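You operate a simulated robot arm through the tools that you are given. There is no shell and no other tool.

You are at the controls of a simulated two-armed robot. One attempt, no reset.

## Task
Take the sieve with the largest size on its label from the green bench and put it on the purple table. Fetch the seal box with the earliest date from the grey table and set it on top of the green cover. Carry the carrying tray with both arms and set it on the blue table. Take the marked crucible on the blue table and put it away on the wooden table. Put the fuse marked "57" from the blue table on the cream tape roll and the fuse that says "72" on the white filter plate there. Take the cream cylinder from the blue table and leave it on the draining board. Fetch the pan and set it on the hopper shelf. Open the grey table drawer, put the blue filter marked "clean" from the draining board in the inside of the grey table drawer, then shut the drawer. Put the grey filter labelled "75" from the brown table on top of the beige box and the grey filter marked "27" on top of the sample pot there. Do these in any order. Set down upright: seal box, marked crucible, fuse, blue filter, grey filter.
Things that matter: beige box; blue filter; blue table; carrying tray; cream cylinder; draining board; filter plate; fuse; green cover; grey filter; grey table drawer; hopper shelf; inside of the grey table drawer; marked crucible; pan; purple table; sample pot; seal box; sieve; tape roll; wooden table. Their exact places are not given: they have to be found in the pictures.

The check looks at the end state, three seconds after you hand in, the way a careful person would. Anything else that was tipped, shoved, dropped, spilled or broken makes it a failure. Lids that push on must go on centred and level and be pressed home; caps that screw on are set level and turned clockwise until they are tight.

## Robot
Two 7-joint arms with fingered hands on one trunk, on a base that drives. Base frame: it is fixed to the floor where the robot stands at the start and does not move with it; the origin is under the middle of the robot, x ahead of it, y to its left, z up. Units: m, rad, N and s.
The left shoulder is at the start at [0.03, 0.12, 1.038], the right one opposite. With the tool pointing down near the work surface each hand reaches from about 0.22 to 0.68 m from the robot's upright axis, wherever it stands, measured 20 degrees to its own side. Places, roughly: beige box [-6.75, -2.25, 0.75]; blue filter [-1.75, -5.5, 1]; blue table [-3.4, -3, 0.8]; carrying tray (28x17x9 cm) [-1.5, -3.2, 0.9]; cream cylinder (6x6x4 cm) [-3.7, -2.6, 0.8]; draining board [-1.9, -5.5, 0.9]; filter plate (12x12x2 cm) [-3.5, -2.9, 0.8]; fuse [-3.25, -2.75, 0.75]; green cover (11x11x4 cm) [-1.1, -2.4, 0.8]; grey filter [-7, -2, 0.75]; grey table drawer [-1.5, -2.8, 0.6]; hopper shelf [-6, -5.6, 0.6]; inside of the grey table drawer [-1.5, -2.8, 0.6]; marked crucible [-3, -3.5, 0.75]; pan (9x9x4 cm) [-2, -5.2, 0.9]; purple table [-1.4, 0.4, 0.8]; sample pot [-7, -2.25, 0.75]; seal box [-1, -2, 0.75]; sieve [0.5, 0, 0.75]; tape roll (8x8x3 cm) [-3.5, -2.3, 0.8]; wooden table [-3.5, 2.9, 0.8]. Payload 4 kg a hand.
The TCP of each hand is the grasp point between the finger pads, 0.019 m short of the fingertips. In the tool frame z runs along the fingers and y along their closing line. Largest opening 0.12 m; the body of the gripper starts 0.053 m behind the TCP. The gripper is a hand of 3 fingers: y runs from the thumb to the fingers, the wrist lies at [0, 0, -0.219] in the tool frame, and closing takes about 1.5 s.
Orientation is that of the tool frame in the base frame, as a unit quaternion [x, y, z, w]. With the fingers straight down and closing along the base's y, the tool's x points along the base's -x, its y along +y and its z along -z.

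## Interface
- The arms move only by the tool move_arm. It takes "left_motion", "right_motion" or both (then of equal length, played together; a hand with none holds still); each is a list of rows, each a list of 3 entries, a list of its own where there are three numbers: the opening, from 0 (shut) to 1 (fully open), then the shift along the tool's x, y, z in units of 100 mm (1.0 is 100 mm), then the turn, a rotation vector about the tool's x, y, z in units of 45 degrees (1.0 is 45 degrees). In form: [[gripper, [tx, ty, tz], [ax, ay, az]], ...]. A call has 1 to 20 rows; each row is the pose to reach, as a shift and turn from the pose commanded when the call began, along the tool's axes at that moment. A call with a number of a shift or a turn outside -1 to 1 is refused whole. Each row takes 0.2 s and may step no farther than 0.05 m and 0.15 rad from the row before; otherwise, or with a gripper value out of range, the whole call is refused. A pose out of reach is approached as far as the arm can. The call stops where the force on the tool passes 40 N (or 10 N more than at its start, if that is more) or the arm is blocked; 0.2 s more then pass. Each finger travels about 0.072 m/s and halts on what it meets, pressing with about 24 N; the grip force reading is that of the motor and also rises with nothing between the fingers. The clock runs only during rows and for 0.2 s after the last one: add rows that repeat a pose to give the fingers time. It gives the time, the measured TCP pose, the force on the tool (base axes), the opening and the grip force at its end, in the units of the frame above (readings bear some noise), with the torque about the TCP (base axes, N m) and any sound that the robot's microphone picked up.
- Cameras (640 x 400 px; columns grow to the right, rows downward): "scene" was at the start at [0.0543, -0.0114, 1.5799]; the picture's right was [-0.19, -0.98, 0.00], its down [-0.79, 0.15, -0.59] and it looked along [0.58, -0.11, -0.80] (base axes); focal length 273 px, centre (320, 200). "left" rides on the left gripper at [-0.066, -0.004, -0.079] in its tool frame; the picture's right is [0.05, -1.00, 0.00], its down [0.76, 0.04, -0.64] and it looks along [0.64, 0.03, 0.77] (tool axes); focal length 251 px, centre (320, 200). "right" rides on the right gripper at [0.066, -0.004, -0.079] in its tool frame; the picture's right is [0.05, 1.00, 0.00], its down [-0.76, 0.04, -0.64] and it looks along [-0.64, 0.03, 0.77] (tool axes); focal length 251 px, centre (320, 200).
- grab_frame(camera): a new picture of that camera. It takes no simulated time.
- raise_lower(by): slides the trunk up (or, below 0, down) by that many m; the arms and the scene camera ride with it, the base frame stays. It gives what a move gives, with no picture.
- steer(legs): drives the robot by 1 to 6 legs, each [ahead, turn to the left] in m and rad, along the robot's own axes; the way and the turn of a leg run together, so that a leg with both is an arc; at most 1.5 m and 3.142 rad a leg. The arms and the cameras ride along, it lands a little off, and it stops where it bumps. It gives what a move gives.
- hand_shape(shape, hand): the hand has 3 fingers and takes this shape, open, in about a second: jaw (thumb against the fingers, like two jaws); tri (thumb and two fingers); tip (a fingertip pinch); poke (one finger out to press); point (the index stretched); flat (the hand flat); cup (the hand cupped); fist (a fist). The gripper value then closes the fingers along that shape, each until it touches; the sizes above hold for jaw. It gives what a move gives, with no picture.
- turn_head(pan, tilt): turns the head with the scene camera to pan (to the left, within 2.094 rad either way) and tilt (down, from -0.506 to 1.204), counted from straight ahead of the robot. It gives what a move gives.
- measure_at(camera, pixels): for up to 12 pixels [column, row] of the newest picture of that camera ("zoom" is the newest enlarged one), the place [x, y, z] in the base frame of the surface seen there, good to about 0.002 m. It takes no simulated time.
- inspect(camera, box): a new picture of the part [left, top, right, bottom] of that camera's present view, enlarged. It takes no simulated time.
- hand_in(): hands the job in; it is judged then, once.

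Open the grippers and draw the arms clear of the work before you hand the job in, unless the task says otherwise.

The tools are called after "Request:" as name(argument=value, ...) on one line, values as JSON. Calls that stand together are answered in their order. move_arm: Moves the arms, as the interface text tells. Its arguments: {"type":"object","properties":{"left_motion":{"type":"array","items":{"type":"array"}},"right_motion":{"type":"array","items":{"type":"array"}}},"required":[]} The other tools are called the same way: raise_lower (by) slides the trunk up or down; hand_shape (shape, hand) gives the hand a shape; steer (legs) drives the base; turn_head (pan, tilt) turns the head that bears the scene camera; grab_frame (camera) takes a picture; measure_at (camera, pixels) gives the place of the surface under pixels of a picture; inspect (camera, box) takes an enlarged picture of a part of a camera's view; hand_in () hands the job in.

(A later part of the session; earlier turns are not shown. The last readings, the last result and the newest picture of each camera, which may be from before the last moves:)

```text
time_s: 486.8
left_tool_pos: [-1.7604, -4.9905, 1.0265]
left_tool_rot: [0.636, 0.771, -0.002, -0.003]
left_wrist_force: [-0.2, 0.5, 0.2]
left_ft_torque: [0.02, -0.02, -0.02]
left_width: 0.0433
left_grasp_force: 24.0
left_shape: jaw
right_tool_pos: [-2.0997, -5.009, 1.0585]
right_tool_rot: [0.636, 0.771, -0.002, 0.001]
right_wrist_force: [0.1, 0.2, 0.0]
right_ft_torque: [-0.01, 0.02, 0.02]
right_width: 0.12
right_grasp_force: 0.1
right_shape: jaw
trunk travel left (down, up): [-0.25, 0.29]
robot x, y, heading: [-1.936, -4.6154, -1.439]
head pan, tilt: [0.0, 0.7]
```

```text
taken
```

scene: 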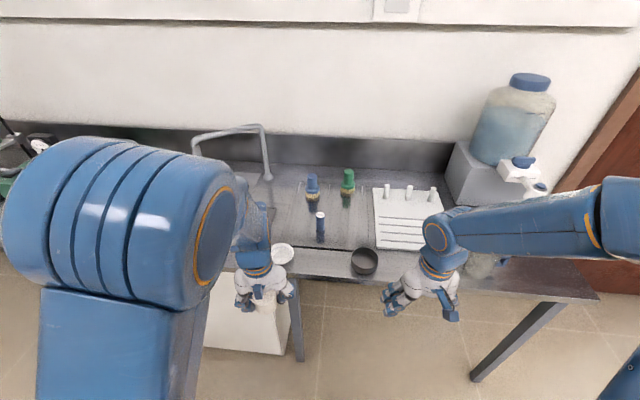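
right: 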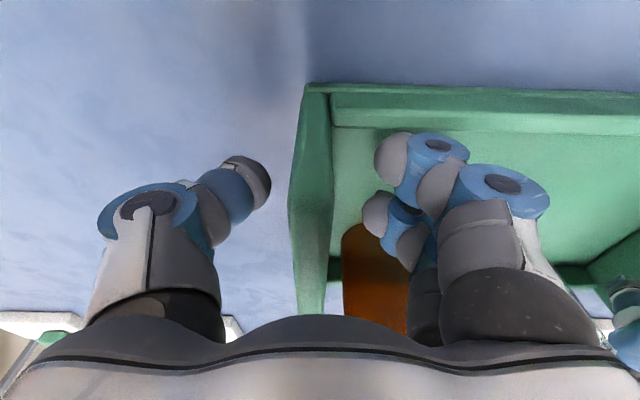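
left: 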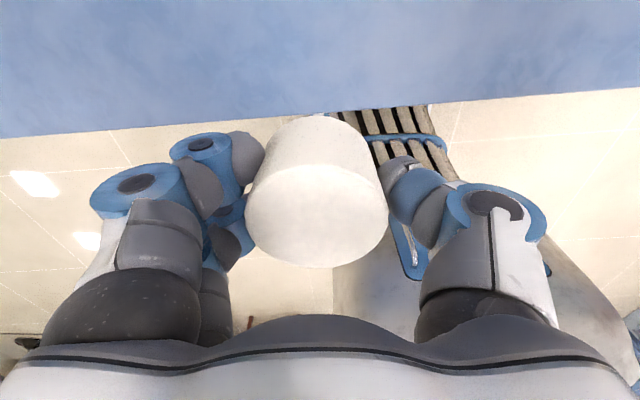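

I straighten by -0.13 and drive 0.27 m forward to the counter.

Request:
steer(legs=[[0, -0.13]])

Request:
steer(legs=[[0.27, 0]])

Request:
grab_frame(camera="scene")

Request:
inspect(camera="scene", box=[230, 180, 430, 340])

```text
time_s: 487.8
left_tool_pos: [-1.8122, -5.0105, 1.0261]
left_tool_rot: [0.687, 0.727, -0.003, -0.004]
left_wrist_force: [-0.6, 0.4, -0.4]
left_ft_torque: [0.01, 0.0, 0.01]
left_width: 0.0435
left_grasp_force: 24.0
left_shape: jaw
right_tool_pos: [-2.1502, -4.985, 1.058]
right_tool_rot: [0.686, 0.728, -0.002, 0.0]
right_wrist_force: [0.8, 0.0, -0.2]
right_ft_torque: [-0.02, 0.01, -0.01]
right_width: 0.1196
right_grasp_force: 0.1
right_shape: jaw
trunk travel left (down, up): [-0.25, 0.29]
robot x, y, heading: [-1.9279, -4.6148, -1.571]
head pan, tilt: [0.0, 0.7]
```

```text
time_s: 489.7
left_tool_pos: [-1.8131, -5.2851, 1.025]
left_tool_rot: [0.687, 0.727, -0.002, -0.004]
left_wrist_force: [-0.2, 0.6, -0.8]
left_ft_torque: [-0.01, -0.01, -0.02]
left_width: 0.0435
left_grasp_force: 23.9
left_shape: jaw
right_tool_pos: [-2.1513, -5.2576, 1.0583]
right_tool_rot: [0.686, 0.727, -0.001, 0.0]
right_wrist_force: [1.3, 0.0, 0.5]
right_ft_torque: [0.03, -0.03, 0.04]
right_width: 0.1199
right_grasp_force: 0.1
right_shape: jaw
trunk travel left (down, up): [-0.25, 0.29]
robot x, y, heading: [-1.923, -4.8866, -1.573]
head pan, tilt: [0.0, 0.7]
```

```text
taken
```

scene: 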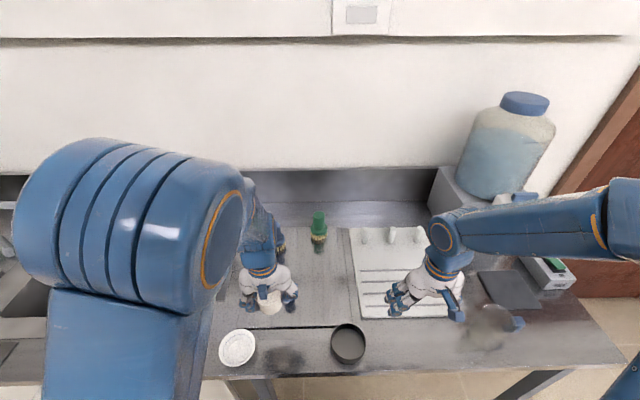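

```text
2.50 times, centred on (330, 260) of scene
```

zoom: 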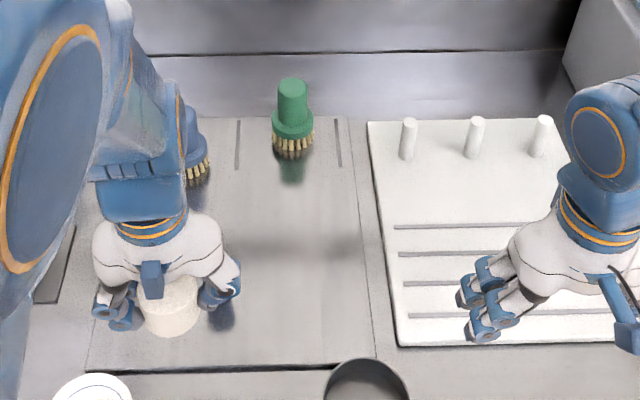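

I carry the cylinder above the free part of the steel draining board, around (-1.895,-5.475), staying above the USED filter.

Request:
move_arm(left_motion=[[0.1, [-0.23, -0.12, -0.1], [0, 0, 0]], [0.1, [-0.46, -0.23, -0.1], [0, 0, 0]], [0.1, [-0.7, -0.35, -0.1], [0, 0, 0]], [0.1, [-0.925, -0.46, -0.1], [0, 0, 0]]])

Request:
move_arm(left_motion=[[0.1, [-0.23, -0.12, 0], [0, 0, 0]], [0.1, [-0.46, -0.23, 0], [0, 0, 0]], [0.1, [-0.7, -0.35, 0], [0, 0, 0]], [0.1, [-0.925, -0.46, 0], [0, 0, 0]], [0.1, [-0.925, -0.46, 0.4], [0, 0, 0]]])

Request:
grab_frame(camera="left")

Request:
inspect(camera="scene", box=[230, 180, 430, 340])

```text
time_s: 490.7
left_tool_pos: [-1.8529, -5.3786, 1.037]
left_tool_rot: [0.686, 0.728, -0.001, -0.005]
left_wrist_force: [-0.3, -0.1, -0.4]
left_ft_torque: [0.0, -0.01, -0.02]
left_width: 0.0434
left_grasp_force: 23.6
left_shape: jaw
right_tool_pos: [-2.1518, -5.2583, 1.058]
right_tool_rot: [0.686, 0.728, -0.001, 0.001]
right_wrist_force: [0.4, 0.0, -1.5]
right_ft_torque: [-0.01, -0.02, 0.0]
right_width: 0.1198
right_grasp_force: 0.1
right_shape: jaw
trunk travel left (down, up): [-0.25, 0.29]
robot x, y, heading: [-1.9255, -4.8835, -1.57]
head pan, tilt: [0.0, 0.7]
```

```text
time_s: 491.9
left_tool_pos: [-1.8943, -5.4738, 0.9952]
left_tool_rot: [0.686, 0.728, -0.002, -0.003]
left_wrist_force: [0.5, -0.1, -0.1]
left_ft_torque: [0.01, 0.01, -0.02]
left_width: 0.0435
left_grasp_force: 24.4
left_shape: jaw
right_tool_pos: [-2.15, -5.2572, 1.0582]
right_tool_rot: [0.686, 0.727, -0.002, 0.001]
right_wrist_force: [0.0, -0.8, 0.7]
right_ft_torque: [0.04, 0.02, 0.03]
right_width: 0.12
right_grasp_force: 0.0
right_shape: jaw
trunk travel left (down, up): [-0.25, 0.29]
robot x, y, heading: [-1.9285, -4.8858, -1.57]
head pan, tilt: [0.0, 0.7]
```

```text
taken
```

left: 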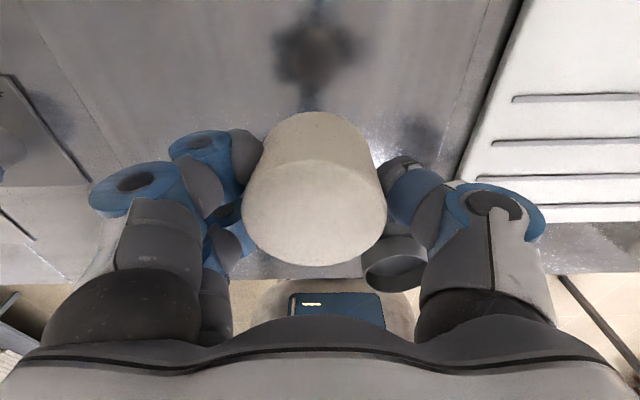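

```text
2.50 times, centred on (330, 260) of scene
```

zoom: 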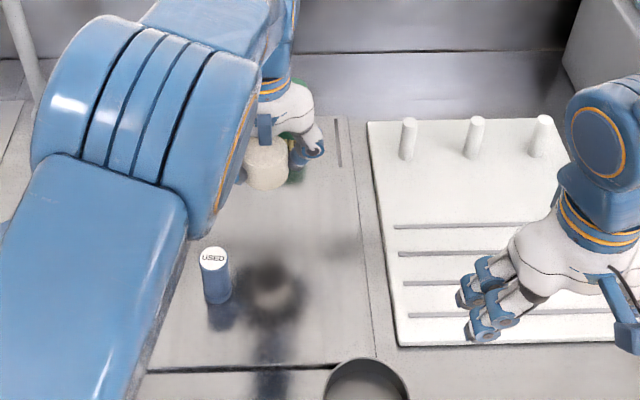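

Clear below. I lower 0.1 m, then the last millimetres until contact.

Request:
move_arm(left_motion=[[0.1, [0, 0, 0.25], [0, 0, 0]], [0.1, [0, 0, 0.5], [0, 0, 0]], [0.1, [0, 0, 0.75], [0, 0, 0]], [0.1, [0, 0, 0.95], [0, 0, 0]], [0.1, [0, 0, 1.0], [0, 0, 0]]])

Request:
move_arm(left_motion=[[0.1, [0, 0, 0.04], [0, 0, 0]], [0.1, [0, 0, 0.07], [0, 0, 0]], [0.1, [0, 0, 0.1], [0, 0, 0]], [0.1, [0, 0, 0.1], [0, 0, 0]]])

```text
time_s: 493.1
left_tool_pos: [-1.8952, -5.4736, 0.8971]
left_tool_rot: [0.687, 0.727, -0.003, -0.004]
left_wrist_force: [-0.1, -0.9, -0.5]
left_ft_torque: [-0.04, 0.0, 0.01]
left_width: 0.0436
left_grasp_force: 24.1
left_shape: jaw
right_tool_pos: [-2.15, -5.2569, 1.0586]
right_tool_rot: [0.686, 0.728, -0.002, 0.001]
right_wrist_force: [-1.2, 0.6, 0.6]
right_ft_torque: [0.01, 0.01, 0.03]
right_width: 0.12
right_grasp_force: 0.1
right_shape: jaw
trunk travel left (down, up): [-0.25, 0.29]
robot x, y, heading: [-1.9262, -4.8867, -1.57]
head pan, tilt: [0.0, 0.7]
```

```text
time_s: 494.1
left_tool_pos: [-1.8949, -5.4736, 0.8862]
left_tool_rot: [0.687, 0.727, -0.003, -0.004]
left_wrist_force: [-0.5, 0.7, -1.4]
left_ft_torque: [0.0, 0.01, -0.01]
left_width: 0.0435
left_grasp_force: 24.3
left_shape: jaw
right_tool_pos: [-2.1504, -5.2571, 1.0574]
right_tool_rot: [0.686, 0.727, -0.001, 0.001]
right_wrist_force: [0.0, -0.5, 0.5]
right_ft_torque: [-0.01, -0.02, -0.01]
right_width: 0.1201
right_grasp_force: 0.2
right_shape: jaw
trunk travel left (down, up): [-0.25, 0.29]
robot x, y, heading: [-1.9268, -4.8887, -1.577]
head pan, tilt: [0.0, 0.7]
```

Request:
move_arm(left_motion=[[0.1, [0, 0, 0.015], [0, 0, 0]], [0.1, [0, 0, 0.03], [0, 0, 0]], [0.1, [0, 0, 0.04], [0, 0, 0]], [0.1, [0, 0, 0.04], [0, 0, 0]]])

Request:
grab_frame(camera="left")

```text
time_s: 495.1
left_tool_pos: [-1.8954, -5.4739, 0.885]
left_tool_rot: [0.686, 0.727, -0.003, -0.004]
left_wrist_force: [-0.1, -0.8, 8.2]
left_ft_torque: [0.03, -0.07, 0.01]
left_width: 0.0436
left_grasp_force: 24.8
left_shape: jaw
right_tool_pos: [-2.1513, -5.2565, 1.059]
right_tool_rot: [0.686, 0.728, -0.002, 0.001]
right_wrist_force: [0.1, 0.4, 0.3]
right_ft_torque: [0.03, -0.01, 0.01]
right_width: 0.1201
right_grasp_force: 0.0
right_shape: jaw
trunk travel left (down, up): [-0.25, 0.29]
robot x, y, heading: [-1.9273, -4.8893, -1.572]
head pan, tilt: [0.0, 0.7]
```

```text
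taken
```

left: 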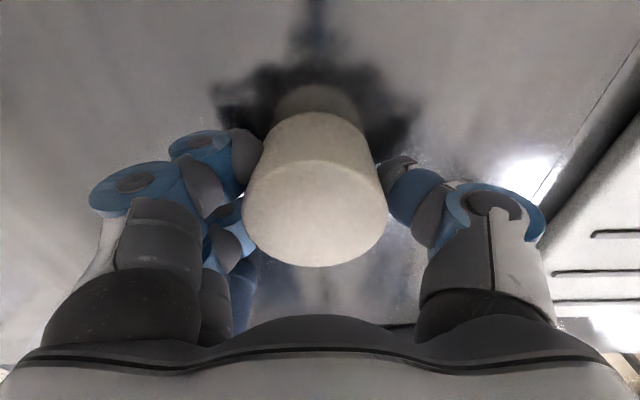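

The cylinder rests on the board (8 N). I open and lift straight up.

Request:
move_arm(left_motion=[[0.45, [0, 0, 0], [0, 0, 0]], [0.6, [0, 0, 0], [0, 0, 0]], [0.7, [0, 0, 0], [0, 0, 0]], [0.7, [0, 0, 0], [0, 0, 0]], [0.7, [0, 0, -0.2], [0, 0, 0]], [0.7, [0, 0, -0.5], [0, 0, 0]], [0.7, [0, 0, -0.9], [0, 0, 0]]])

Request:
move_arm(left_motion=[[0.7, [0, 0.1, -0.3], [0, 0, 0]], [0.8, [0.2, 0.2, -0.6], [0, 0, 0]], [1, [0.6, 0.4, -0.8], [0, 0, 0]], [1, [1.0, 0.6, -0.8], [0, 0, 0]]])

Request:
move_arm(left_motion=[[1, [0.3, 0.3, 0], [0, 0, 0]], [1, [0.6, 0.6, 0], [0, 0, 0]], [1, [0.9, 0.9, 0], [0, 0, 0]], [1, [1, 1, 0], [0, 0, 0]]])

Request:
grab_frame(camera="scene")

```text
time_s: 496.7
left_tool_pos: [-1.8937, -5.4731, 0.9738]
left_tool_rot: [0.686, 0.727, -0.002, -0.003]
left_wrist_force: [0.2, -0.1, 0.5]
left_ft_torque: [0.0, 0.02, 0.03]
left_width: 0.0835
left_grasp_force: 0.0
left_shape: jaw
right_tool_pos: [-2.1505, -5.256, 1.0585]
right_tool_rot: [0.686, 0.728, -0.002, 0.0]
right_wrist_force: [0.4, -0.7, 0.3]
right_ft_torque: [0.03, 0.01, 0.02]
right_width: 0.12
right_grasp_force: 0.0
right_shape: jaw
trunk travel left (down, up): [-0.25, 0.29]
robot x, y, heading: [-1.9282, -4.8842, -1.572]
head pan, tilt: [0.0, 0.7]
```

```text
time_s: 497.7
left_tool_pos: [-1.8399, -5.3693, 1.0526]
left_tool_rot: [0.687, 0.727, -0.003, -0.003]
left_wrist_force: [-0.1, 0.0, -0.7]
left_ft_torque: [0.0, 0.0, -0.01]
left_width: 0.1201
left_grasp_force: 0.1
left_shape: jaw
right_tool_pos: [-2.1511, -5.2569, 1.0577]
right_tool_rot: [0.686, 0.728, -0.002, 0.001]
right_wrist_force: [-0.4, -0.3, -0.6]
right_ft_torque: [0.0, -0.04, 0.01]
right_width: 0.1198
right_grasp_force: 0.0
right_shape: jaw
trunk travel left (down, up): [-0.25, 0.29]
robot x, y, heading: [-1.93, -4.8862, -1.567]
head pan, tilt: [0.0, 0.7]
```

```text
time_s: 498.7
left_tool_pos: [-1.7458, -5.2638, 1.0503]
left_tool_rot: [0.686, 0.727, -0.001, -0.003]
left_wrist_force: [0.5, -0.2, 0.3]
left_ft_torque: [0.0, -0.03, 0.03]
left_width: 0.1201
left_grasp_force: 0.0
left_shape: jaw
right_tool_pos: [-2.151, -5.2576, 1.058]
right_tool_rot: [0.685, 0.728, -0.002, 0.0]
right_wrist_force: [0.6, -0.3, 0.1]
right_ft_torque: [0.05, 0.0, 0.03]
right_width: 0.12
right_grasp_force: 0.1
right_shape: jaw
trunk travel left (down, up): [-0.25, 0.29]
robot x, y, heading: [-1.9243, -4.8866, -1.564]
head pan, tilt: [0.0, 0.7]
```

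```text
taken
```

scene: 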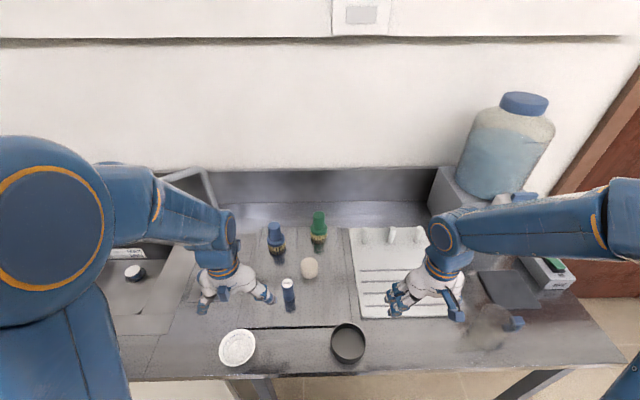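

The cylinder stands on the draining board. Next the dark pan at (348,343): I measure it.

Request:
inspect(camera="scene", box=[300, 300, 420, 390])

Request:
measure_at(camera="zoom", pixels=[[170, 190], [345, 190], [258, 112], [258, 270], [258, 330], [258, 190], [200, 130], [320, 130], [80, 300], [420, 250]])

```text
4.44 times, centred on (360, 345) of scene
```

zoom: 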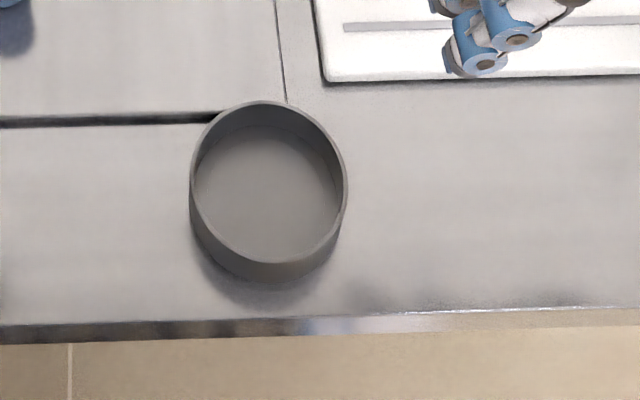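

```text
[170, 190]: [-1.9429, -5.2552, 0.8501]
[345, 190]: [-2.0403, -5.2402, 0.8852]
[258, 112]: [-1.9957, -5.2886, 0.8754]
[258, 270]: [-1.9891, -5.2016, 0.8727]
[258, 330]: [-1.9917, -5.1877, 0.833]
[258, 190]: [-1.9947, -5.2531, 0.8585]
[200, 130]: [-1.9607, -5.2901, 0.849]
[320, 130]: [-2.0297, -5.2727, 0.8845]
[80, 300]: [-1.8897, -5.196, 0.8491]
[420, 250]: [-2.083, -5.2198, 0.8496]
```

Pan centre ≈ (-1.997,-5.2455), rim 0.885. Before gripping I look at the hopper shelf to decide how to hold it.

Request:
turn_head(pan=-1.5, tilt=0.2)

Request:
grab_frame(camera="scene")

Request:
inspect(camera="scene", box=[150, 100, 450, 300])

```text
time_s: 500.3
left_tool_pos: [-1.746, -5.2642, 1.0511]
left_tool_rot: [0.686, 0.728, -0.003, -0.004]
left_wrist_force: [0.9, 0.7, -1.0]
left_ft_torque: [0.02, 0.01, 0.0]
left_width: 0.1197
left_grasp_force: 0.0
left_shape: jaw
right_tool_pos: [-2.1523, -5.256, 1.0588]
right_tool_rot: [0.686, 0.727, -0.003, 0.001]
right_wrist_force: [0.1, -0.7, -0.2]
right_ft_torque: [-0.03, 0.01, 0.01]
right_width: 0.12
right_grasp_force: 0.1
right_shape: jaw
trunk travel left (down, up): [-0.25, 0.29]
robot x, y, heading: [-1.929, -4.8875, -1.572]
head pan, tilt: [-1.499, 0.201]
```

```text
taken
```

scene: 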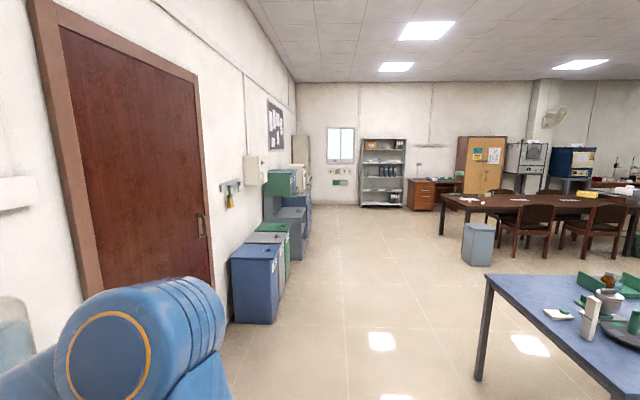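

```text
2.00 times, centred on (300, 200) of scene
```

zoom: 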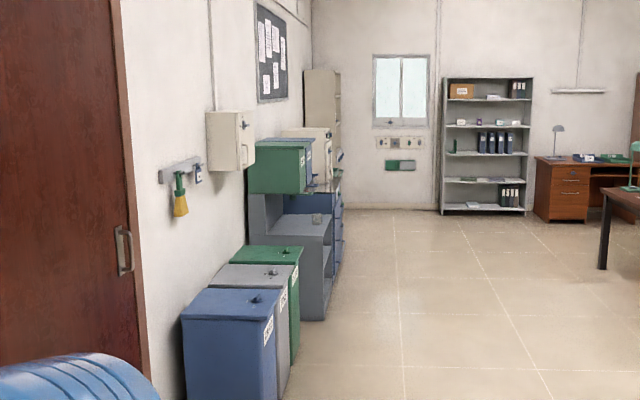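

I measure the hopper unit's shelf top and the hopper boxes above it from here.

Request:
measure_at(camera="zoom", pixels=[[300, 230], [310, 222], [325, 218], [318, 218], [285, 170], [300, 190], [275, 205], [320, 280], [335, 215], [270, 230], [295, 150], [312, 180]])

Request:
inspect(camera="scene", box=[245, 155, 335, 265])

```text
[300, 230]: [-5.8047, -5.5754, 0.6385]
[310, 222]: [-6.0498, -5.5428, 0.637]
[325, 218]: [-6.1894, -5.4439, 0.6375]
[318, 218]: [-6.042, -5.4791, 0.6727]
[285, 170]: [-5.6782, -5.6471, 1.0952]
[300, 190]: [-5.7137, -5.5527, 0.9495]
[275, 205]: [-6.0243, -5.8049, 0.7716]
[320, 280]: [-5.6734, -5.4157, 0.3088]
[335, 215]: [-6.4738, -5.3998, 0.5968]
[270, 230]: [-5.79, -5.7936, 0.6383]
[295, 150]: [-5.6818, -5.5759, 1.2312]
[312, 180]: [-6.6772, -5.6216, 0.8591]
```

```text
3.64 times, centred on (290, 210) of scene
```

zoom: 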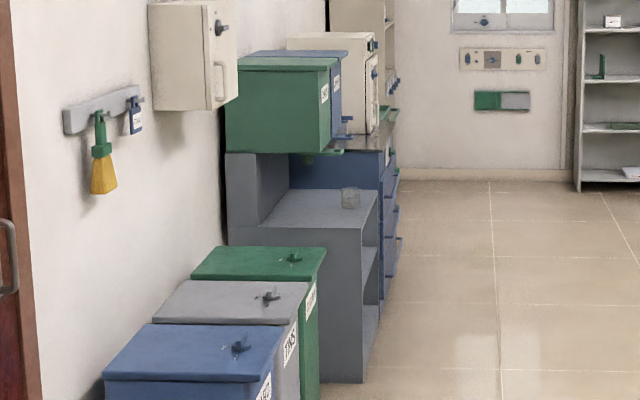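

The shelf surface is at z≈0.638, y -5.41…-5.8, with the green hopper overhead from y<-5.55 at z>0.95. So I'll pinch the pan's near wall (thumb inside), as with the sieve. I yaw the right hand ccw while moving over the pan's near wall.

Request:
turn_head(pan=0, tilt=0.9)

Request:
move_arm(right_motion=[[0.9, [0.04, 0.13, 0], [0, 0, -0.15]], [0.8, [0.07, 0.27, 0], [0, 0, -0.3]], [0.7, [0.11, 0.4, 0], [0, 0, -0.45]], [0.6, [0.15, 0.54, 0], [0, 0, -0.6]], [0.5, [0.19, 0.67, 0], [0, 0, -0.75]], [0.5, [0.223, 0.804, 0], [0, 0, -0.9]]])

Request:
move_arm(right_motion=[[0.5, [-0.06, 0.13, 0], [0, 0, -0.15]], [0.5, [-0.12, 0.25, 0], [0, 0, -0.3]], [0.5, [-0.18, 0.38, 0], [0, 0, -0.45]], [0.5, [-0.24, 0.5, 0], [0, 0, -0.6]], [0.5, [-0.3, 0.63, 0], [0, 0, -0.75]], [0.5, [-0.353, 0.756, 0], [0, 0, -0.88]]])

Request:
grab_frame(camera="right")

```text
time_s: 501.9
left_tool_pos: [-1.7463, -5.2646, 1.0524]
left_tool_rot: [0.687, 0.727, -0.003, -0.003]
left_wrist_force: [0.0, -0.6, -0.2]
left_ft_torque: [-0.04, -0.02, -0.01]
left_width: 0.1198
left_grasp_force: 0.1
left_shape: jaw
right_tool_pos: [-2.1508, -5.2573, 1.0578]
right_tool_rot: [0.686, 0.728, -0.002, 0.0]
right_wrist_force: [-0.2, 0.3, -0.4]
right_ft_torque: [0.01, -0.03, -0.03]
right_width: 0.1201
right_grasp_force: 0.1
right_shape: jaw
trunk travel left (down, up): [-0.25, 0.29]
robot x, y, heading: [-1.9303, -4.8839, -1.569]
head pan, tilt: [0.0, 0.901]
```

```text
time_s: 503.3
left_tool_pos: [-1.745, -5.2637, 1.0511]
left_tool_rot: [0.686, 0.728, -0.002, -0.003]
left_wrist_force: [0.2, -0.2, 0.3]
left_ft_torque: [-0.04, -0.04, 0.02]
left_width: 0.1199
left_grasp_force: 0.1
left_shape: jaw
right_tool_pos: [-2.0719, -5.2296, 1.0581]
right_tool_rot: [0.391, 0.921, -0.002, 0.001]
right_wrist_force: [0.4, 0.3, -0.3]
right_ft_torque: [-0.01, -0.01, 0.03]
right_width: 0.0607
right_grasp_force: 0.1
right_shape: jaw
trunk travel left (down, up): [-0.25, 0.29]
robot x, y, heading: [-1.9249, -4.8869, -1.572]
head pan, tilt: [0.0, 0.901]
```

```text
time_s: 504.7
left_tool_pos: [-1.745, -5.2648, 1.0502]
left_tool_rot: [0.687, 0.727, -0.003, -0.003]
left_wrist_force: [-0.4, 0.0, -0.9]
left_ft_torque: [-0.01, 0.02, 0.01]
left_width: 0.1197
left_grasp_force: 0.1
left_shape: jaw
right_tool_pos: [-1.9934, -5.2028, 1.0572]
right_tool_rot: [0.055, 0.998, -0.001, -0.001]
right_wrist_force: [-0.4, -0.5, -0.1]
right_ft_torque: [-0.01, -0.04, -0.02]
right_width: 0.0606
right_grasp_force: 0.0
right_shape: jaw
trunk travel left (down, up): [-0.25, 0.29]
robot x, y, heading: [-1.924, -4.888, -1.572]
head pan, tilt: [0.0, 0.901]
```

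```text
taken
```

right: 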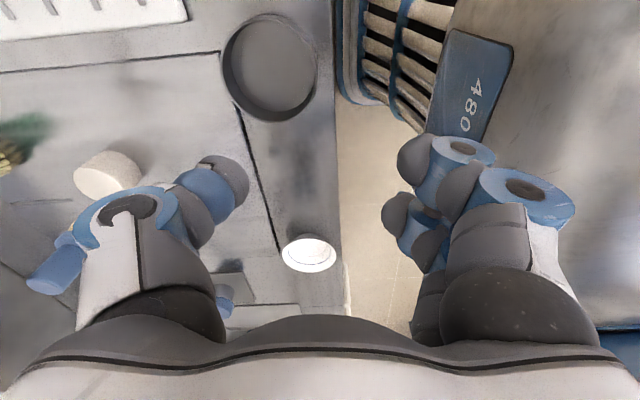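

The yaw works. I measure the pan's rim from this view.

Request:
measure_at(camera="right", pixels=[[224, 72], [316, 70], [268, 17], [275, 118], [310, 40], [312, 95], [232, 40], [235, 100], [270, 65]])

```text
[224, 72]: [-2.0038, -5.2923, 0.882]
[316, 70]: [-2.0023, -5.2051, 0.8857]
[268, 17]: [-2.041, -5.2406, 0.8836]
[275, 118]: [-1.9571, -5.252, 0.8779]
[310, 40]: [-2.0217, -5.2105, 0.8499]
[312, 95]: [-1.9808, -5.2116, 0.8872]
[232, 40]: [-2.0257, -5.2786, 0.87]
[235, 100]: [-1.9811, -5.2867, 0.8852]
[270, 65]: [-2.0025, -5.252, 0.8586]
```

Pan centre (-1.999,-5.2485). I descend over the near wall in two steps.

Request:
move_arm(right_motion=[[0.5, [0, -0.02, 0.25], [0, 0, 0]], [0.5, [0, -0.02, 0.5], [0, 0, 0]], [0.5, [0, -0.02, 0.75], [0, 0, 0]], [0.5, [0, -0.02, 1.0], [0, 0, 0]]])

Request:
move_arm(right_motion=[[0.5, [0, 0, 0.2], [0, 0, 0]], [0.5, [0, 0, 0.4], [0, 0, 0]], [0.5, [0, 0, 0.6], [0, 0, 0]], [0.5, [0, 0, 0.74], [0, 0, 0]]])

Request:
grab_frame(camera="right")

```text
time_s: 505.7
left_tool_pos: [-1.746, -5.2664, 1.0509]
left_tool_rot: [0.687, 0.727, -0.003, -0.003]
left_wrist_force: [0.2, 0.0, 0.6]
left_ft_torque: [-0.02, 0.01, -0.01]
left_width: 0.1199
left_grasp_force: 0.1
left_shape: jaw
right_tool_pos: [-1.9928, -5.204, 0.958]
right_tool_rot: [0.057, 0.998, -0.002, 0.001]
right_wrist_force: [-0.4, -0.1, -0.4]
right_ft_torque: [0.01, 0.01, 0.0]
right_width: 0.0604
right_grasp_force: 0.0
right_shape: jaw
trunk travel left (down, up): [-0.25, 0.29]
robot x, y, heading: [-1.9228, -4.8872, -1.573]
head pan, tilt: [0.0, 0.901]
```

```text
time_s: 506.7
left_tool_pos: [-1.746, -5.2649, 1.0515]
left_tool_rot: [0.686, 0.727, -0.003, -0.004]
left_wrist_force: [-0.3, -0.5, -0.3]
left_ft_torque: [-0.02, -0.02, 0.0]
left_width: 0.1198
left_grasp_force: 0.0
left_shape: jaw
right_tool_pos: [-1.9933, -5.2062, 0.8845]
right_tool_rot: [0.058, 0.998, -0.002, 0.0]
right_wrist_force: [-0.1, -0.2, 0.4]
right_ft_torque: [-0.04, -0.03, 0.0]
right_width: 0.0605
right_grasp_force: 0.1
right_shape: jaw
trunk travel left (down, up): [-0.25, 0.29]
robot x, y, heading: [-1.9272, -4.8839, -1.57]
head pan, tilt: [0.0, 0.901]
```

```text
taken
```

right: 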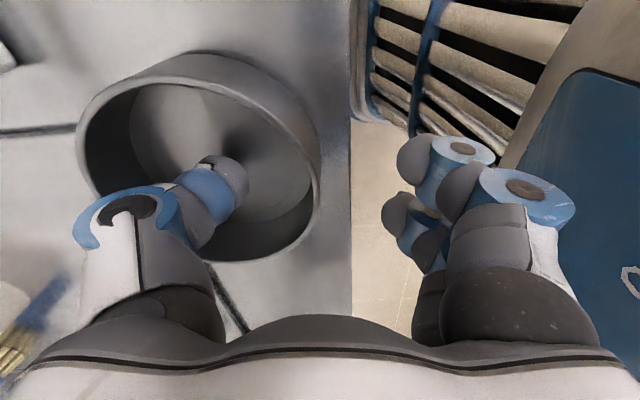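

Thumb inside, fingers outside. I close on the wall.

Request:
move_arm(right_motion=[[0.35, [0, 0, 0.02], [0, 0, 0]], [0.2, [0, 0, 0.02], [0, 0, 0]], [0.1, [0, 0, 0.02], [0, 0, 0]], [0, [0, 0, 0.02], [0, 0, 0]], [0, [0, 0, 0.02], [0, 0, 0]], [0, [0, 0, 0.02], [0, 0, 0]], [0, [0, 0, 0.02], [0, 0, 0]]])

Request:
move_arm(right_motion=[[0, [0, 0, -0.05], [0, 0, 0]], [0, [0, 0, -0.2], [0, 0, 0]], [0, [0, 0, -0.5], [0, 0, 0]], [0, [0, 0, -0.8], [0, 0, 0]], [0, [0, 0, -1.0], [0, 0, 0]]])

Request:
grab_frame(camera="right")

```text
time_s: 508.3
left_tool_pos: [-1.7467, -5.2651, 1.0515]
left_tool_rot: [0.687, 0.727, -0.002, -0.004]
left_wrist_force: [-0.6, -0.4, 0.1]
left_ft_torque: [-0.02, 0.0, -0.03]
left_width: 0.1201
left_grasp_force: 0.0
left_shape: jaw
right_tool_pos: [-1.9934, -5.2059, 0.8816]
right_tool_rot: [0.057, 0.998, -0.002, -0.001]
right_wrist_force: [0.1, -0.2, -1.2]
right_ft_torque: [0.05, 0.04, 0.0]
right_width: 0.0
right_grasp_force: 23.6
right_shape: jaw
trunk travel left (down, up): [-0.25, 0.29]
robot x, y, heading: [-1.9262, -4.8887, -1.573]
head pan, tilt: [0.0, 0.901]
```

```text
time_s: 509.5
left_tool_pos: [-1.7463, -5.2656, 1.0507]
left_tool_rot: [0.687, 0.727, -0.002, -0.003]
left_wrist_force: [0.4, 0.4, -0.8]
left_ft_torque: [-0.02, -0.01, -0.01]
left_width: 0.1198
left_grasp_force: 0.1
left_shape: jaw
right_tool_pos: [-1.9935, -5.2047, 0.9811]
right_tool_rot: [0.056, 0.998, -0.001, 0.0]
right_wrist_force: [0.1, -0.1, -1.5]
right_ft_torque: [0.03, -0.01, 0.03]
right_width: 0.0001
right_grasp_force: 23.2
right_shape: jaw
trunk travel left (down, up): [-0.25, 0.29]
robot x, y, heading: [-1.9293, -4.8867, -1.574]
head pan, tilt: [0.0, 0.901]
```

```text
taken
```

right: 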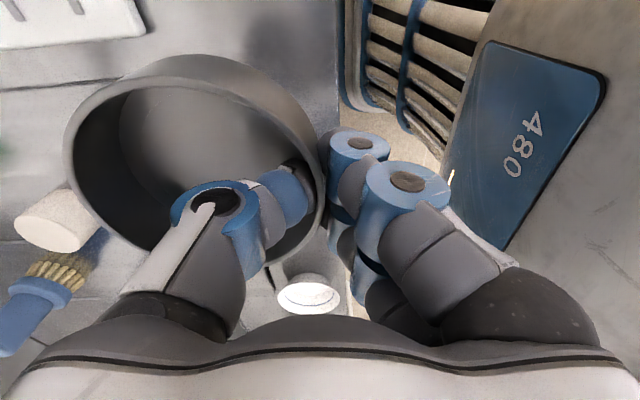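

The pan is held. I back off from the counter, turn right to face west, and drive toward the hopper unit.

Request:
steer(legs=[[-0.32, 0]])

Request:
steer(legs=[[0, -0.7]])

Request:
steer(legs=[[0, -0.7]])

Request:
steer(legs=[[0, -0.2]])

Request:
grab_frame(camera="right")

```text
time_s: 511.7
left_tool_pos: [-1.7461, -4.941, 1.051]
left_tool_rot: [0.687, 0.727, -0.003, -0.003]
left_wrist_force: [0.0, 0.0, -0.5]
left_ft_torque: [-0.02, 0.0, -0.04]
left_width: 0.1198
left_grasp_force: 0.0
left_shape: jaw
right_tool_pos: [-1.9937, -4.8811, 0.9815]
right_tool_rot: [0.057, 0.998, -0.003, 0.0]
right_wrist_force: [-0.6, 0.0, -1.9]
right_ft_torque: [0.05, -0.03, -0.02]
right_width: 0.0
right_grasp_force: 24.5
right_shape: jaw
trunk travel left (down, up): [-0.25, 0.29]
robot x, y, heading: [-1.9257, -4.5627, -1.57]
head pan, tilt: [0.0, 0.901]
```

```text
time_s: 514.1
left_tool_pos: [-2.0305, -4.9694, 1.0511]
left_tool_rot: [0.892, 0.452, 0.001, -0.002]
left_wrist_force: [-1.9, 0.1, 0.4]
left_ft_torque: [-0.02, -0.03, 0.01]
left_width: 0.1202
left_grasp_force: 0.1
left_shape: jaw
right_tool_pos: [-2.1838, -4.7657, 0.9821]
right_tool_rot: [0.391, 0.92, -0.003, 0.001]
right_wrist_force: [-1.7, 0.6, -1.2]
right_ft_torque: [-0.02, -0.03, 0.02]
right_width: 0.0
right_grasp_force: 24.0
right_shape: jaw
trunk travel left (down, up): [-0.25, 0.29]
robot x, y, heading: [-1.8874, -4.5958, -2.282]
head pan, tilt: [0.0, 0.901]
stopped in leg 1: the robot was blocked; the commanded pose is now the measured one
```

```text
time_s: 516.2
left_tool_pos: [-2.2344, -4.8119, 1.0511]
left_tool_rot: [0.989, 0.146, 0.001, -0.003]
left_wrist_force: [0.3, 0.9, -0.2]
left_ft_torque: [-0.04, -0.04, 0.02]
left_width: 0.1196
left_grasp_force: 0.0
left_shape: jaw
right_tool_pos: [-2.2321, -4.5592, 0.9791]
right_tool_rot: [0.663, 0.749, -0.002, 0.0]
right_wrist_force: [-1.2, 1.2, -0.9]
right_ft_torque: [-0.02, -0.07, 0.02]
right_width: 0.0
right_grasp_force: 24.3
right_shape: jaw
trunk travel left (down, up): [-0.25, 0.29]
robot x, y, heading: [-1.8811, -4.6378, -2.946]
head pan, tilt: [0.0, 0.901]
stopped in leg 1: the robot was blocked; the commanded pose is now the measured one
```

```text
time_s: 517.4
left_tool_pos: [-2.2592, -4.7429, 1.0514]
left_tool_rot: [0.999, 0.046, 0.001, -0.005]
left_wrist_force: [-0.6, 0.3, 0.2]
left_ft_torque: [0.03, 0.01, 0.0]
left_width: 0.1201
left_grasp_force: 0.0
left_shape: jaw
right_tool_pos: [-2.209, -4.4937, 0.9819]
right_tool_rot: [0.734, 0.679, -0.003, -0.002]
right_wrist_force: [0.2, -1.0, -0.8]
right_ft_torque: [-0.02, -0.02, -0.01]
right_width: 0.0001
right_grasp_force: 24.0
right_shape: jaw
trunk travel left (down, up): [-0.25, 0.29]
robot x, y, heading: [-1.8808, -4.6525, 3.135]
head pan, tilt: [0.0, 0.901]
```

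```text
taken
```

right: 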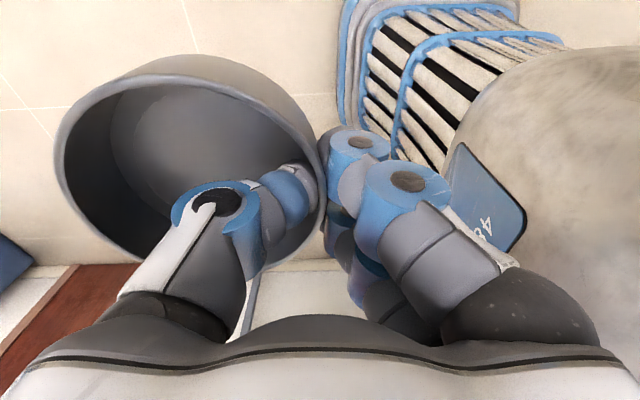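

Facing west with the pan. I drive along y≈-4.65.

Request:
steer(legs=[[1.4, 0]])

Request:
steer(legs=[[1.4, 0]])

Request:
turn_head(pan=0.5, tilt=0.5)

Request:
grab_frame(camera="scene")

```text
time_s: 524.3
left_tool_pos: [-3.6603, -4.7274, 1.0514]
left_tool_rot: [0.999, 0.045, 0.001, -0.004]
left_wrist_force: [-0.4, 0.2, -0.4]
left_ft_torque: [-0.01, -0.02, 0.0]
left_width: 0.1202
left_grasp_force: 0.0
left_shape: jaw
right_tool_pos: [-3.609, -4.4787, 0.9822]
right_tool_rot: [0.735, 0.678, -0.002, 0.0]
right_wrist_force: [0.2, -0.4, -0.3]
right_ft_torque: [0.01, -0.09, -0.01]
right_width: 0.0002
right_grasp_force: 23.9
right_shape: jaw
trunk travel left (down, up): [-0.25, 0.29]
robot x, y, heading: [-3.2796, -4.6436, 3.133]
head pan, tilt: [0.0, 0.901]
```

```text
time_s: 531.3
left_tool_pos: [-5.0531, -4.7071, 1.0502]
left_tool_rot: [0.999, 0.043, 0.002, -0.004]
left_wrist_force: [0.7, 0.0, 0.1]
left_ft_torque: [0.01, 0.02, 0.01]
left_width: 0.1198
left_grasp_force: 0.0
left_shape: jaw
right_tool_pos: [-5.0004, -4.4598, 0.9813]
right_tool_rot: [0.737, 0.676, -0.001, 0.0]
right_wrist_force: [-0.7, 0.2, -0.9]
right_ft_torque: [-0.03, -0.04, 0.01]
right_width: 0.0001
right_grasp_force: 24.3
right_shape: jaw
trunk travel left (down, up): [-0.25, 0.29]
robot x, y, heading: [-4.6724, -4.622, 3.124]
head pan, tilt: [0.0, 0.901]
```

```text
time_s: 532.2
left_tool_pos: [-5.053, -4.7076, 1.0512]
left_tool_rot: [0.999, 0.043, 0.001, -0.003]
left_wrist_force: [-0.2, 0.3, -0.5]
left_ft_torque: [-0.04, 0.04, 0.01]
left_width: 0.1198
left_grasp_force: 0.1
left_shape: jaw
right_tool_pos: [-4.9996, -4.4594, 0.9813]
right_tool_rot: [0.736, 0.677, -0.001, 0.0]
right_wrist_force: [-0.2, -0.3, -0.8]
right_ft_torque: [-0.02, -0.01, 0.0]
right_width: 0.0001
right_grasp_force: 24.2
right_shape: jaw
trunk travel left (down, up): [-0.25, 0.29]
robot x, y, heading: [-4.6752, -4.6156, 3.123]
head pan, tilt: [0.499, 0.499]
```

```text
taken
```

scene: 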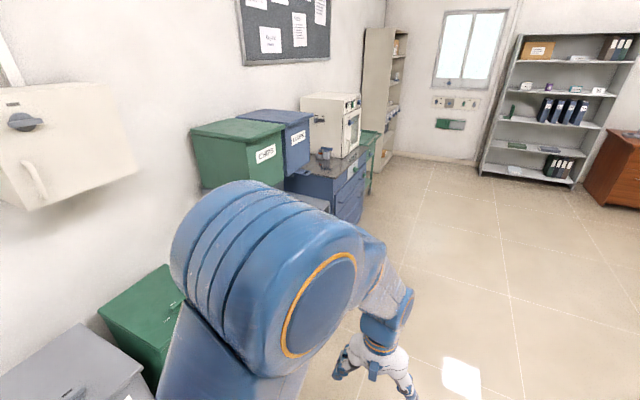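

I drive another 1.05 m, then turn left to face the hopper unit.

Request:
steer(legs=[[1.0, 0]])

Request:
steer(legs=[[0, 0.7]])

Request:
steer(legs=[[0, 0.7]])

Request:
steer(legs=[[0, 0.18]])

Request:
turn_head(pan=0, tilt=0.7)

Request:
grab_frame(camera="scene")

```text
time_s: 537.4
left_tool_pos: [-6.0587, -4.6998, 1.0505]
left_tool_rot: [0.999, 0.047, 0.002, -0.004]
left_wrist_force: [0.1, 0.2, -0.6]
left_ft_torque: [0.0, 0.01, 0.0]
left_width: 0.1198
left_grasp_force: 0.1
left_shape: jaw
right_tool_pos: [-6.007, -4.4519, 0.9811]
right_tool_rot: [0.734, 0.679, -0.002, 0.0]
right_wrist_force: [0.4, 0.1, -1.3]
right_ft_torque: [-0.02, -0.09, 0.01]
right_width: 0.0
right_grasp_force: 24.0
right_shape: jaw
trunk travel left (down, up): [-0.25, 0.29]
robot x, y, heading: [-5.6801, -4.6116, 3.13]
head pan, tilt: [0.499, 0.499]
```

```text
time_s: 539.6
left_tool_pos: [-5.9198, -4.9153, 1.051]
left_tool_rot: [0.928, 0.374, 0.001, -0.005]
left_wrist_force: [0.6, -0.1, -0.5]
left_ft_torque: [0.02, 0.01, 0.0]
left_width: 0.1199
left_grasp_force: 0.0
left_shape: jaw
right_tool_pos: [-6.0339, -4.6878, 0.9812]
right_tool_rot: [0.469, 0.883, 0.0, -0.001]
right_wrist_force: [-0.3, -0.6, -0.8]
right_ft_torque: [0.04, -0.05, 0.03]
right_width: 0.0
right_grasp_force: 24.3
right_shape: jaw
trunk travel left (down, up): [-0.25, 0.29]
robot x, y, heading: [-5.7053, -4.5696, -2.455]
head pan, tilt: [0.499, 0.499]
stopped in leg 1: the robot was blocked; the commanded pose is now the measured one
```

```text
time_s: 541.9
left_tool_pos: [-5.6515, -4.975, 1.0511]
left_tool_rot: [0.744, 0.668, -0.001, -0.005]
left_wrist_force: [0.1, -0.1, -0.1]
left_ft_torque: [0.01, 0.0, 0.02]
left_width: 0.1198
left_grasp_force: 0.0
left_shape: jaw
right_tool_pos: [-5.8845, -4.8755, 0.9811]
right_tool_rot: [0.139, 0.99, -0.002, 0.0]
right_wrist_force: [0.3, -0.3, -1.6]
right_ft_torque: [0.07, -0.03, -0.02]
right_width: 0.0
right_grasp_force: 23.9
right_shape: jaw
trunk travel left (down, up): [-0.25, 0.29]
robot x, y, heading: [-5.7504, -4.5699, -1.759]
head pan, tilt: [0.499, 0.499]
```

```text
time_s: 543.0
left_tool_pos: [-5.5779, -4.9501, 1.0503]
left_tool_rot: [0.681, 0.733, -0.002, -0.004]
left_wrist_force: [-0.1, -0.3, 0.1]
left_ft_torque: [0.02, 0.04, -0.03]
left_width: 0.1199
left_grasp_force: 0.1
left_shape: jaw
right_tool_pos: [-5.8265, -4.8927, 0.9802]
right_tool_rot: [0.049, 0.999, -0.002, 0.0]
right_wrist_force: [1.2, 0.2, -0.8]
right_ft_torque: [0.09, 0.0, -0.01]
right_width: 0.0
right_grasp_force: 24.2
right_shape: jaw
trunk travel left (down, up): [-0.25, 0.29]
robot x, y, heading: [-5.7631, -4.5672, -1.581]
head pan, tilt: [0.499, 0.499]
```

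```text
time_s: 543.9
left_tool_pos: [-5.5806, -4.9512, 1.0516]
left_tool_rot: [0.681, 0.732, -0.001, -0.004]
left_wrist_force: [-0.5, -0.3, 0.2]
left_ft_torque: [0.01, -0.01, 0.0]
left_width: 0.1201
left_grasp_force: 0.1
left_shape: jaw
right_tool_pos: [-5.8276, -4.8925, 0.982]
right_tool_rot: [0.05, 0.999, -0.002, 0.001]
right_wrist_force: [-0.4, -0.2, -1.4]
right_ft_torque: [0.03, -0.02, 0.0]
right_width: 0.0001
right_grasp_force: 23.9
right_shape: jaw
trunk travel left (down, up): [-0.25, 0.29]
robot x, y, heading: [-5.765, -4.5674, -1.583]
head pan, tilt: [0.0, 0.7]
```

```text
taken
```

scene: 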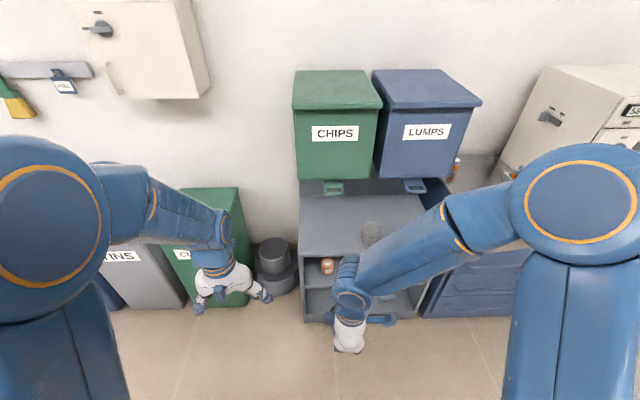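

The grey shelf top is at (360,225). I measure its extent, the cup and the hopper fronts.

Request:
measure_at(camera="scene", pixels=[[310, 245], [330, 225], [360, 210], [304, 255], [370, 233], [400, 210], [330, 250], [335, 175], [335, 187], [305, 200], [415, 188], [320, 200]])

Request:
inspect(camera="scene", box=[280, 160, 460, 330])

```text
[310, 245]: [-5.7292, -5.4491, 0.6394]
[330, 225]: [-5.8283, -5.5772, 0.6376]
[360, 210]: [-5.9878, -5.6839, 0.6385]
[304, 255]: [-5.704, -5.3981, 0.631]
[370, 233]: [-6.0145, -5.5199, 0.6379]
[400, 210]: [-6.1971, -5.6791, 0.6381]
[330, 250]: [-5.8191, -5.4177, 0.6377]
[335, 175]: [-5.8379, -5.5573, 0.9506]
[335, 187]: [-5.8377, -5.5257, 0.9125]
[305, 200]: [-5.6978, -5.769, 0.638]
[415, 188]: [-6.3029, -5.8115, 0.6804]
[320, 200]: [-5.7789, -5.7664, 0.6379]
```

```text
2.35 times, centred on (370, 245) of scene
```

zoom: 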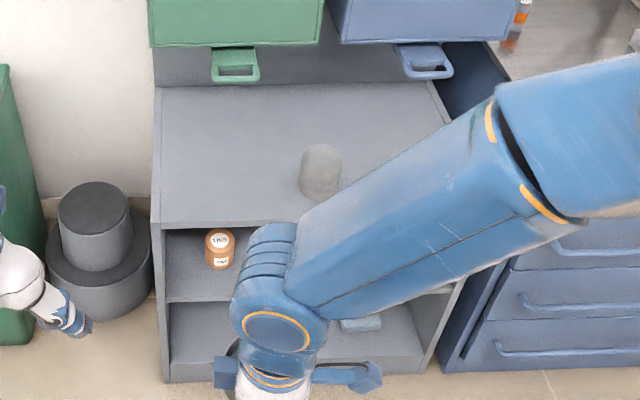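

I drive 0.42 m closer and lower the trunk by 0.15 m.

Request:
steer(legs=[[0.42, 0]])

Request:
raise_lower(by=-0.15)

Request:
turn_head(pan=0, tilt=0.9)

Request:
grab_frame(camera="scene")

Request:
grab_frame(camera="right")

```text
time_s: 546.5
left_tool_pos: [-5.5846, -5.3723, 1.051]
left_tool_rot: [0.681, 0.732, -0.002, -0.003]
left_wrist_force: [0.1, -0.1, -0.6]
left_ft_torque: [0.02, 0.01, 0.0]
left_width: 0.1202
left_grasp_force: 0.1
left_shape: jaw
right_tool_pos: [-5.8321, -5.3172, 0.9811]
right_tool_rot: [0.049, 0.999, -0.001, 0.001]
right_wrist_force: [0.7, -0.3, -1.4]
right_ft_torque: [0.04, -0.03, 0.03]
right_width: 0.0
right_grasp_force: 24.2
right_shape: jaw
trunk travel left (down, up): [-0.25, 0.29]
robot x, y, heading: [-5.7716, -4.9884, -1.58]
head pan, tilt: [0.0, 0.7]
```

```text
time_s: 548.3
left_tool_pos: [-5.5841, -5.3717, 0.9016]
left_tool_rot: [0.681, 0.732, -0.003, -0.003]
left_wrist_force: [0.1, 0.2, 0.6]
left_ft_torque: [-0.02, -0.02, 0.05]
left_width: 0.12
left_grasp_force: 0.0
left_shape: jaw
right_tool_pos: [-5.8328, -5.3164, 0.8311]
right_tool_rot: [0.049, 0.999, -0.002, 0.001]
right_wrist_force: [0.2, -0.5, -1.6]
right_ft_torque: [0.04, -0.01, 0.01]
right_width: 0.0
right_grasp_force: 24.1
right_shape: jaw
trunk travel left (down, up): [-0.1, 0.44]
robot x, y, heading: [-5.7692, -4.9898, -1.583]
head pan, tilt: [0.0, 0.7]
```

```text
time_s: 549.0
left_tool_pos: [-5.5855, -5.371, 0.9018]
left_tool_rot: [0.681, 0.733, -0.002, -0.003]
left_wrist_force: [0.0, -0.4, -0.9]
left_ft_torque: [-0.01, -0.02, -0.01]
left_width: 0.1201
left_grasp_force: 0.0
left_shape: jaw
right_tool_pos: [-5.8313, -5.3153, 0.8311]
right_tool_rot: [0.049, 0.999, -0.002, 0.0]
right_wrist_force: [0.0, -0.8, -0.6]
right_ft_torque: [0.08, 0.01, 0.01]
right_width: 0.0
right_grasp_force: 24.0
right_shape: jaw
trunk travel left (down, up): [-0.1, 0.44]
robot x, y, heading: [-5.7713, -4.9893, -1.584]
head pan, tilt: [0.0, 0.901]
```

```text
taken
```

scene: 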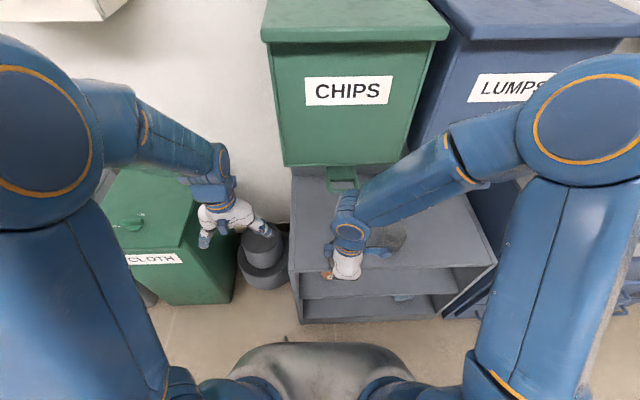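

```text
taken
```

right: 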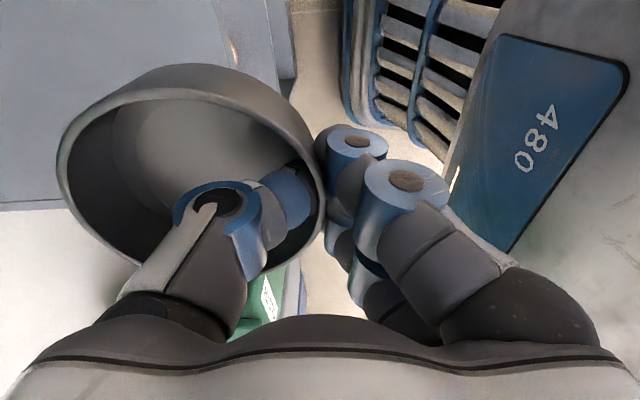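

The forearm is near the hoppers; I measure clearances between forearm and hopper fronts/gates.

Request:
measure_at(camera="scene", pixels=[[352, 200], [350, 230], [390, 195], [440, 160], [500, 120], [342, 175], [342, 185], [400, 150], [490, 182], [560, 80], [380, 230]])

Request:
measure_at(camera="right", pixels=[[70, 140], [180, 97], [300, 110], [320, 180], [110, 240], [190, 70], [30, 150], [150, 30]])

```text
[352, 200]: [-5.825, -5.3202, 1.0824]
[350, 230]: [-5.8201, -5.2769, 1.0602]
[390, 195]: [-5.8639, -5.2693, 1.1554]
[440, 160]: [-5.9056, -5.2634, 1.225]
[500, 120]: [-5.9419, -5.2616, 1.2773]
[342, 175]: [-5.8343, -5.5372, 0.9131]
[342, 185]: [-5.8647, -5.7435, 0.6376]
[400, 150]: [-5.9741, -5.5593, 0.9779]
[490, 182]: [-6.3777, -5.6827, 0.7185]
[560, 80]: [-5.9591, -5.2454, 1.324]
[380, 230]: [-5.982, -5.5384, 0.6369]
```

```text
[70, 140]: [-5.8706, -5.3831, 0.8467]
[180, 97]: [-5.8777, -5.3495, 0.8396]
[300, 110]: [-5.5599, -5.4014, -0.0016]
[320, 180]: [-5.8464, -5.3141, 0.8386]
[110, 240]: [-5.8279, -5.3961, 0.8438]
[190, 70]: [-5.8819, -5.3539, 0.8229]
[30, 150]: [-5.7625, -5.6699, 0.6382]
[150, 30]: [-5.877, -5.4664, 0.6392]
```

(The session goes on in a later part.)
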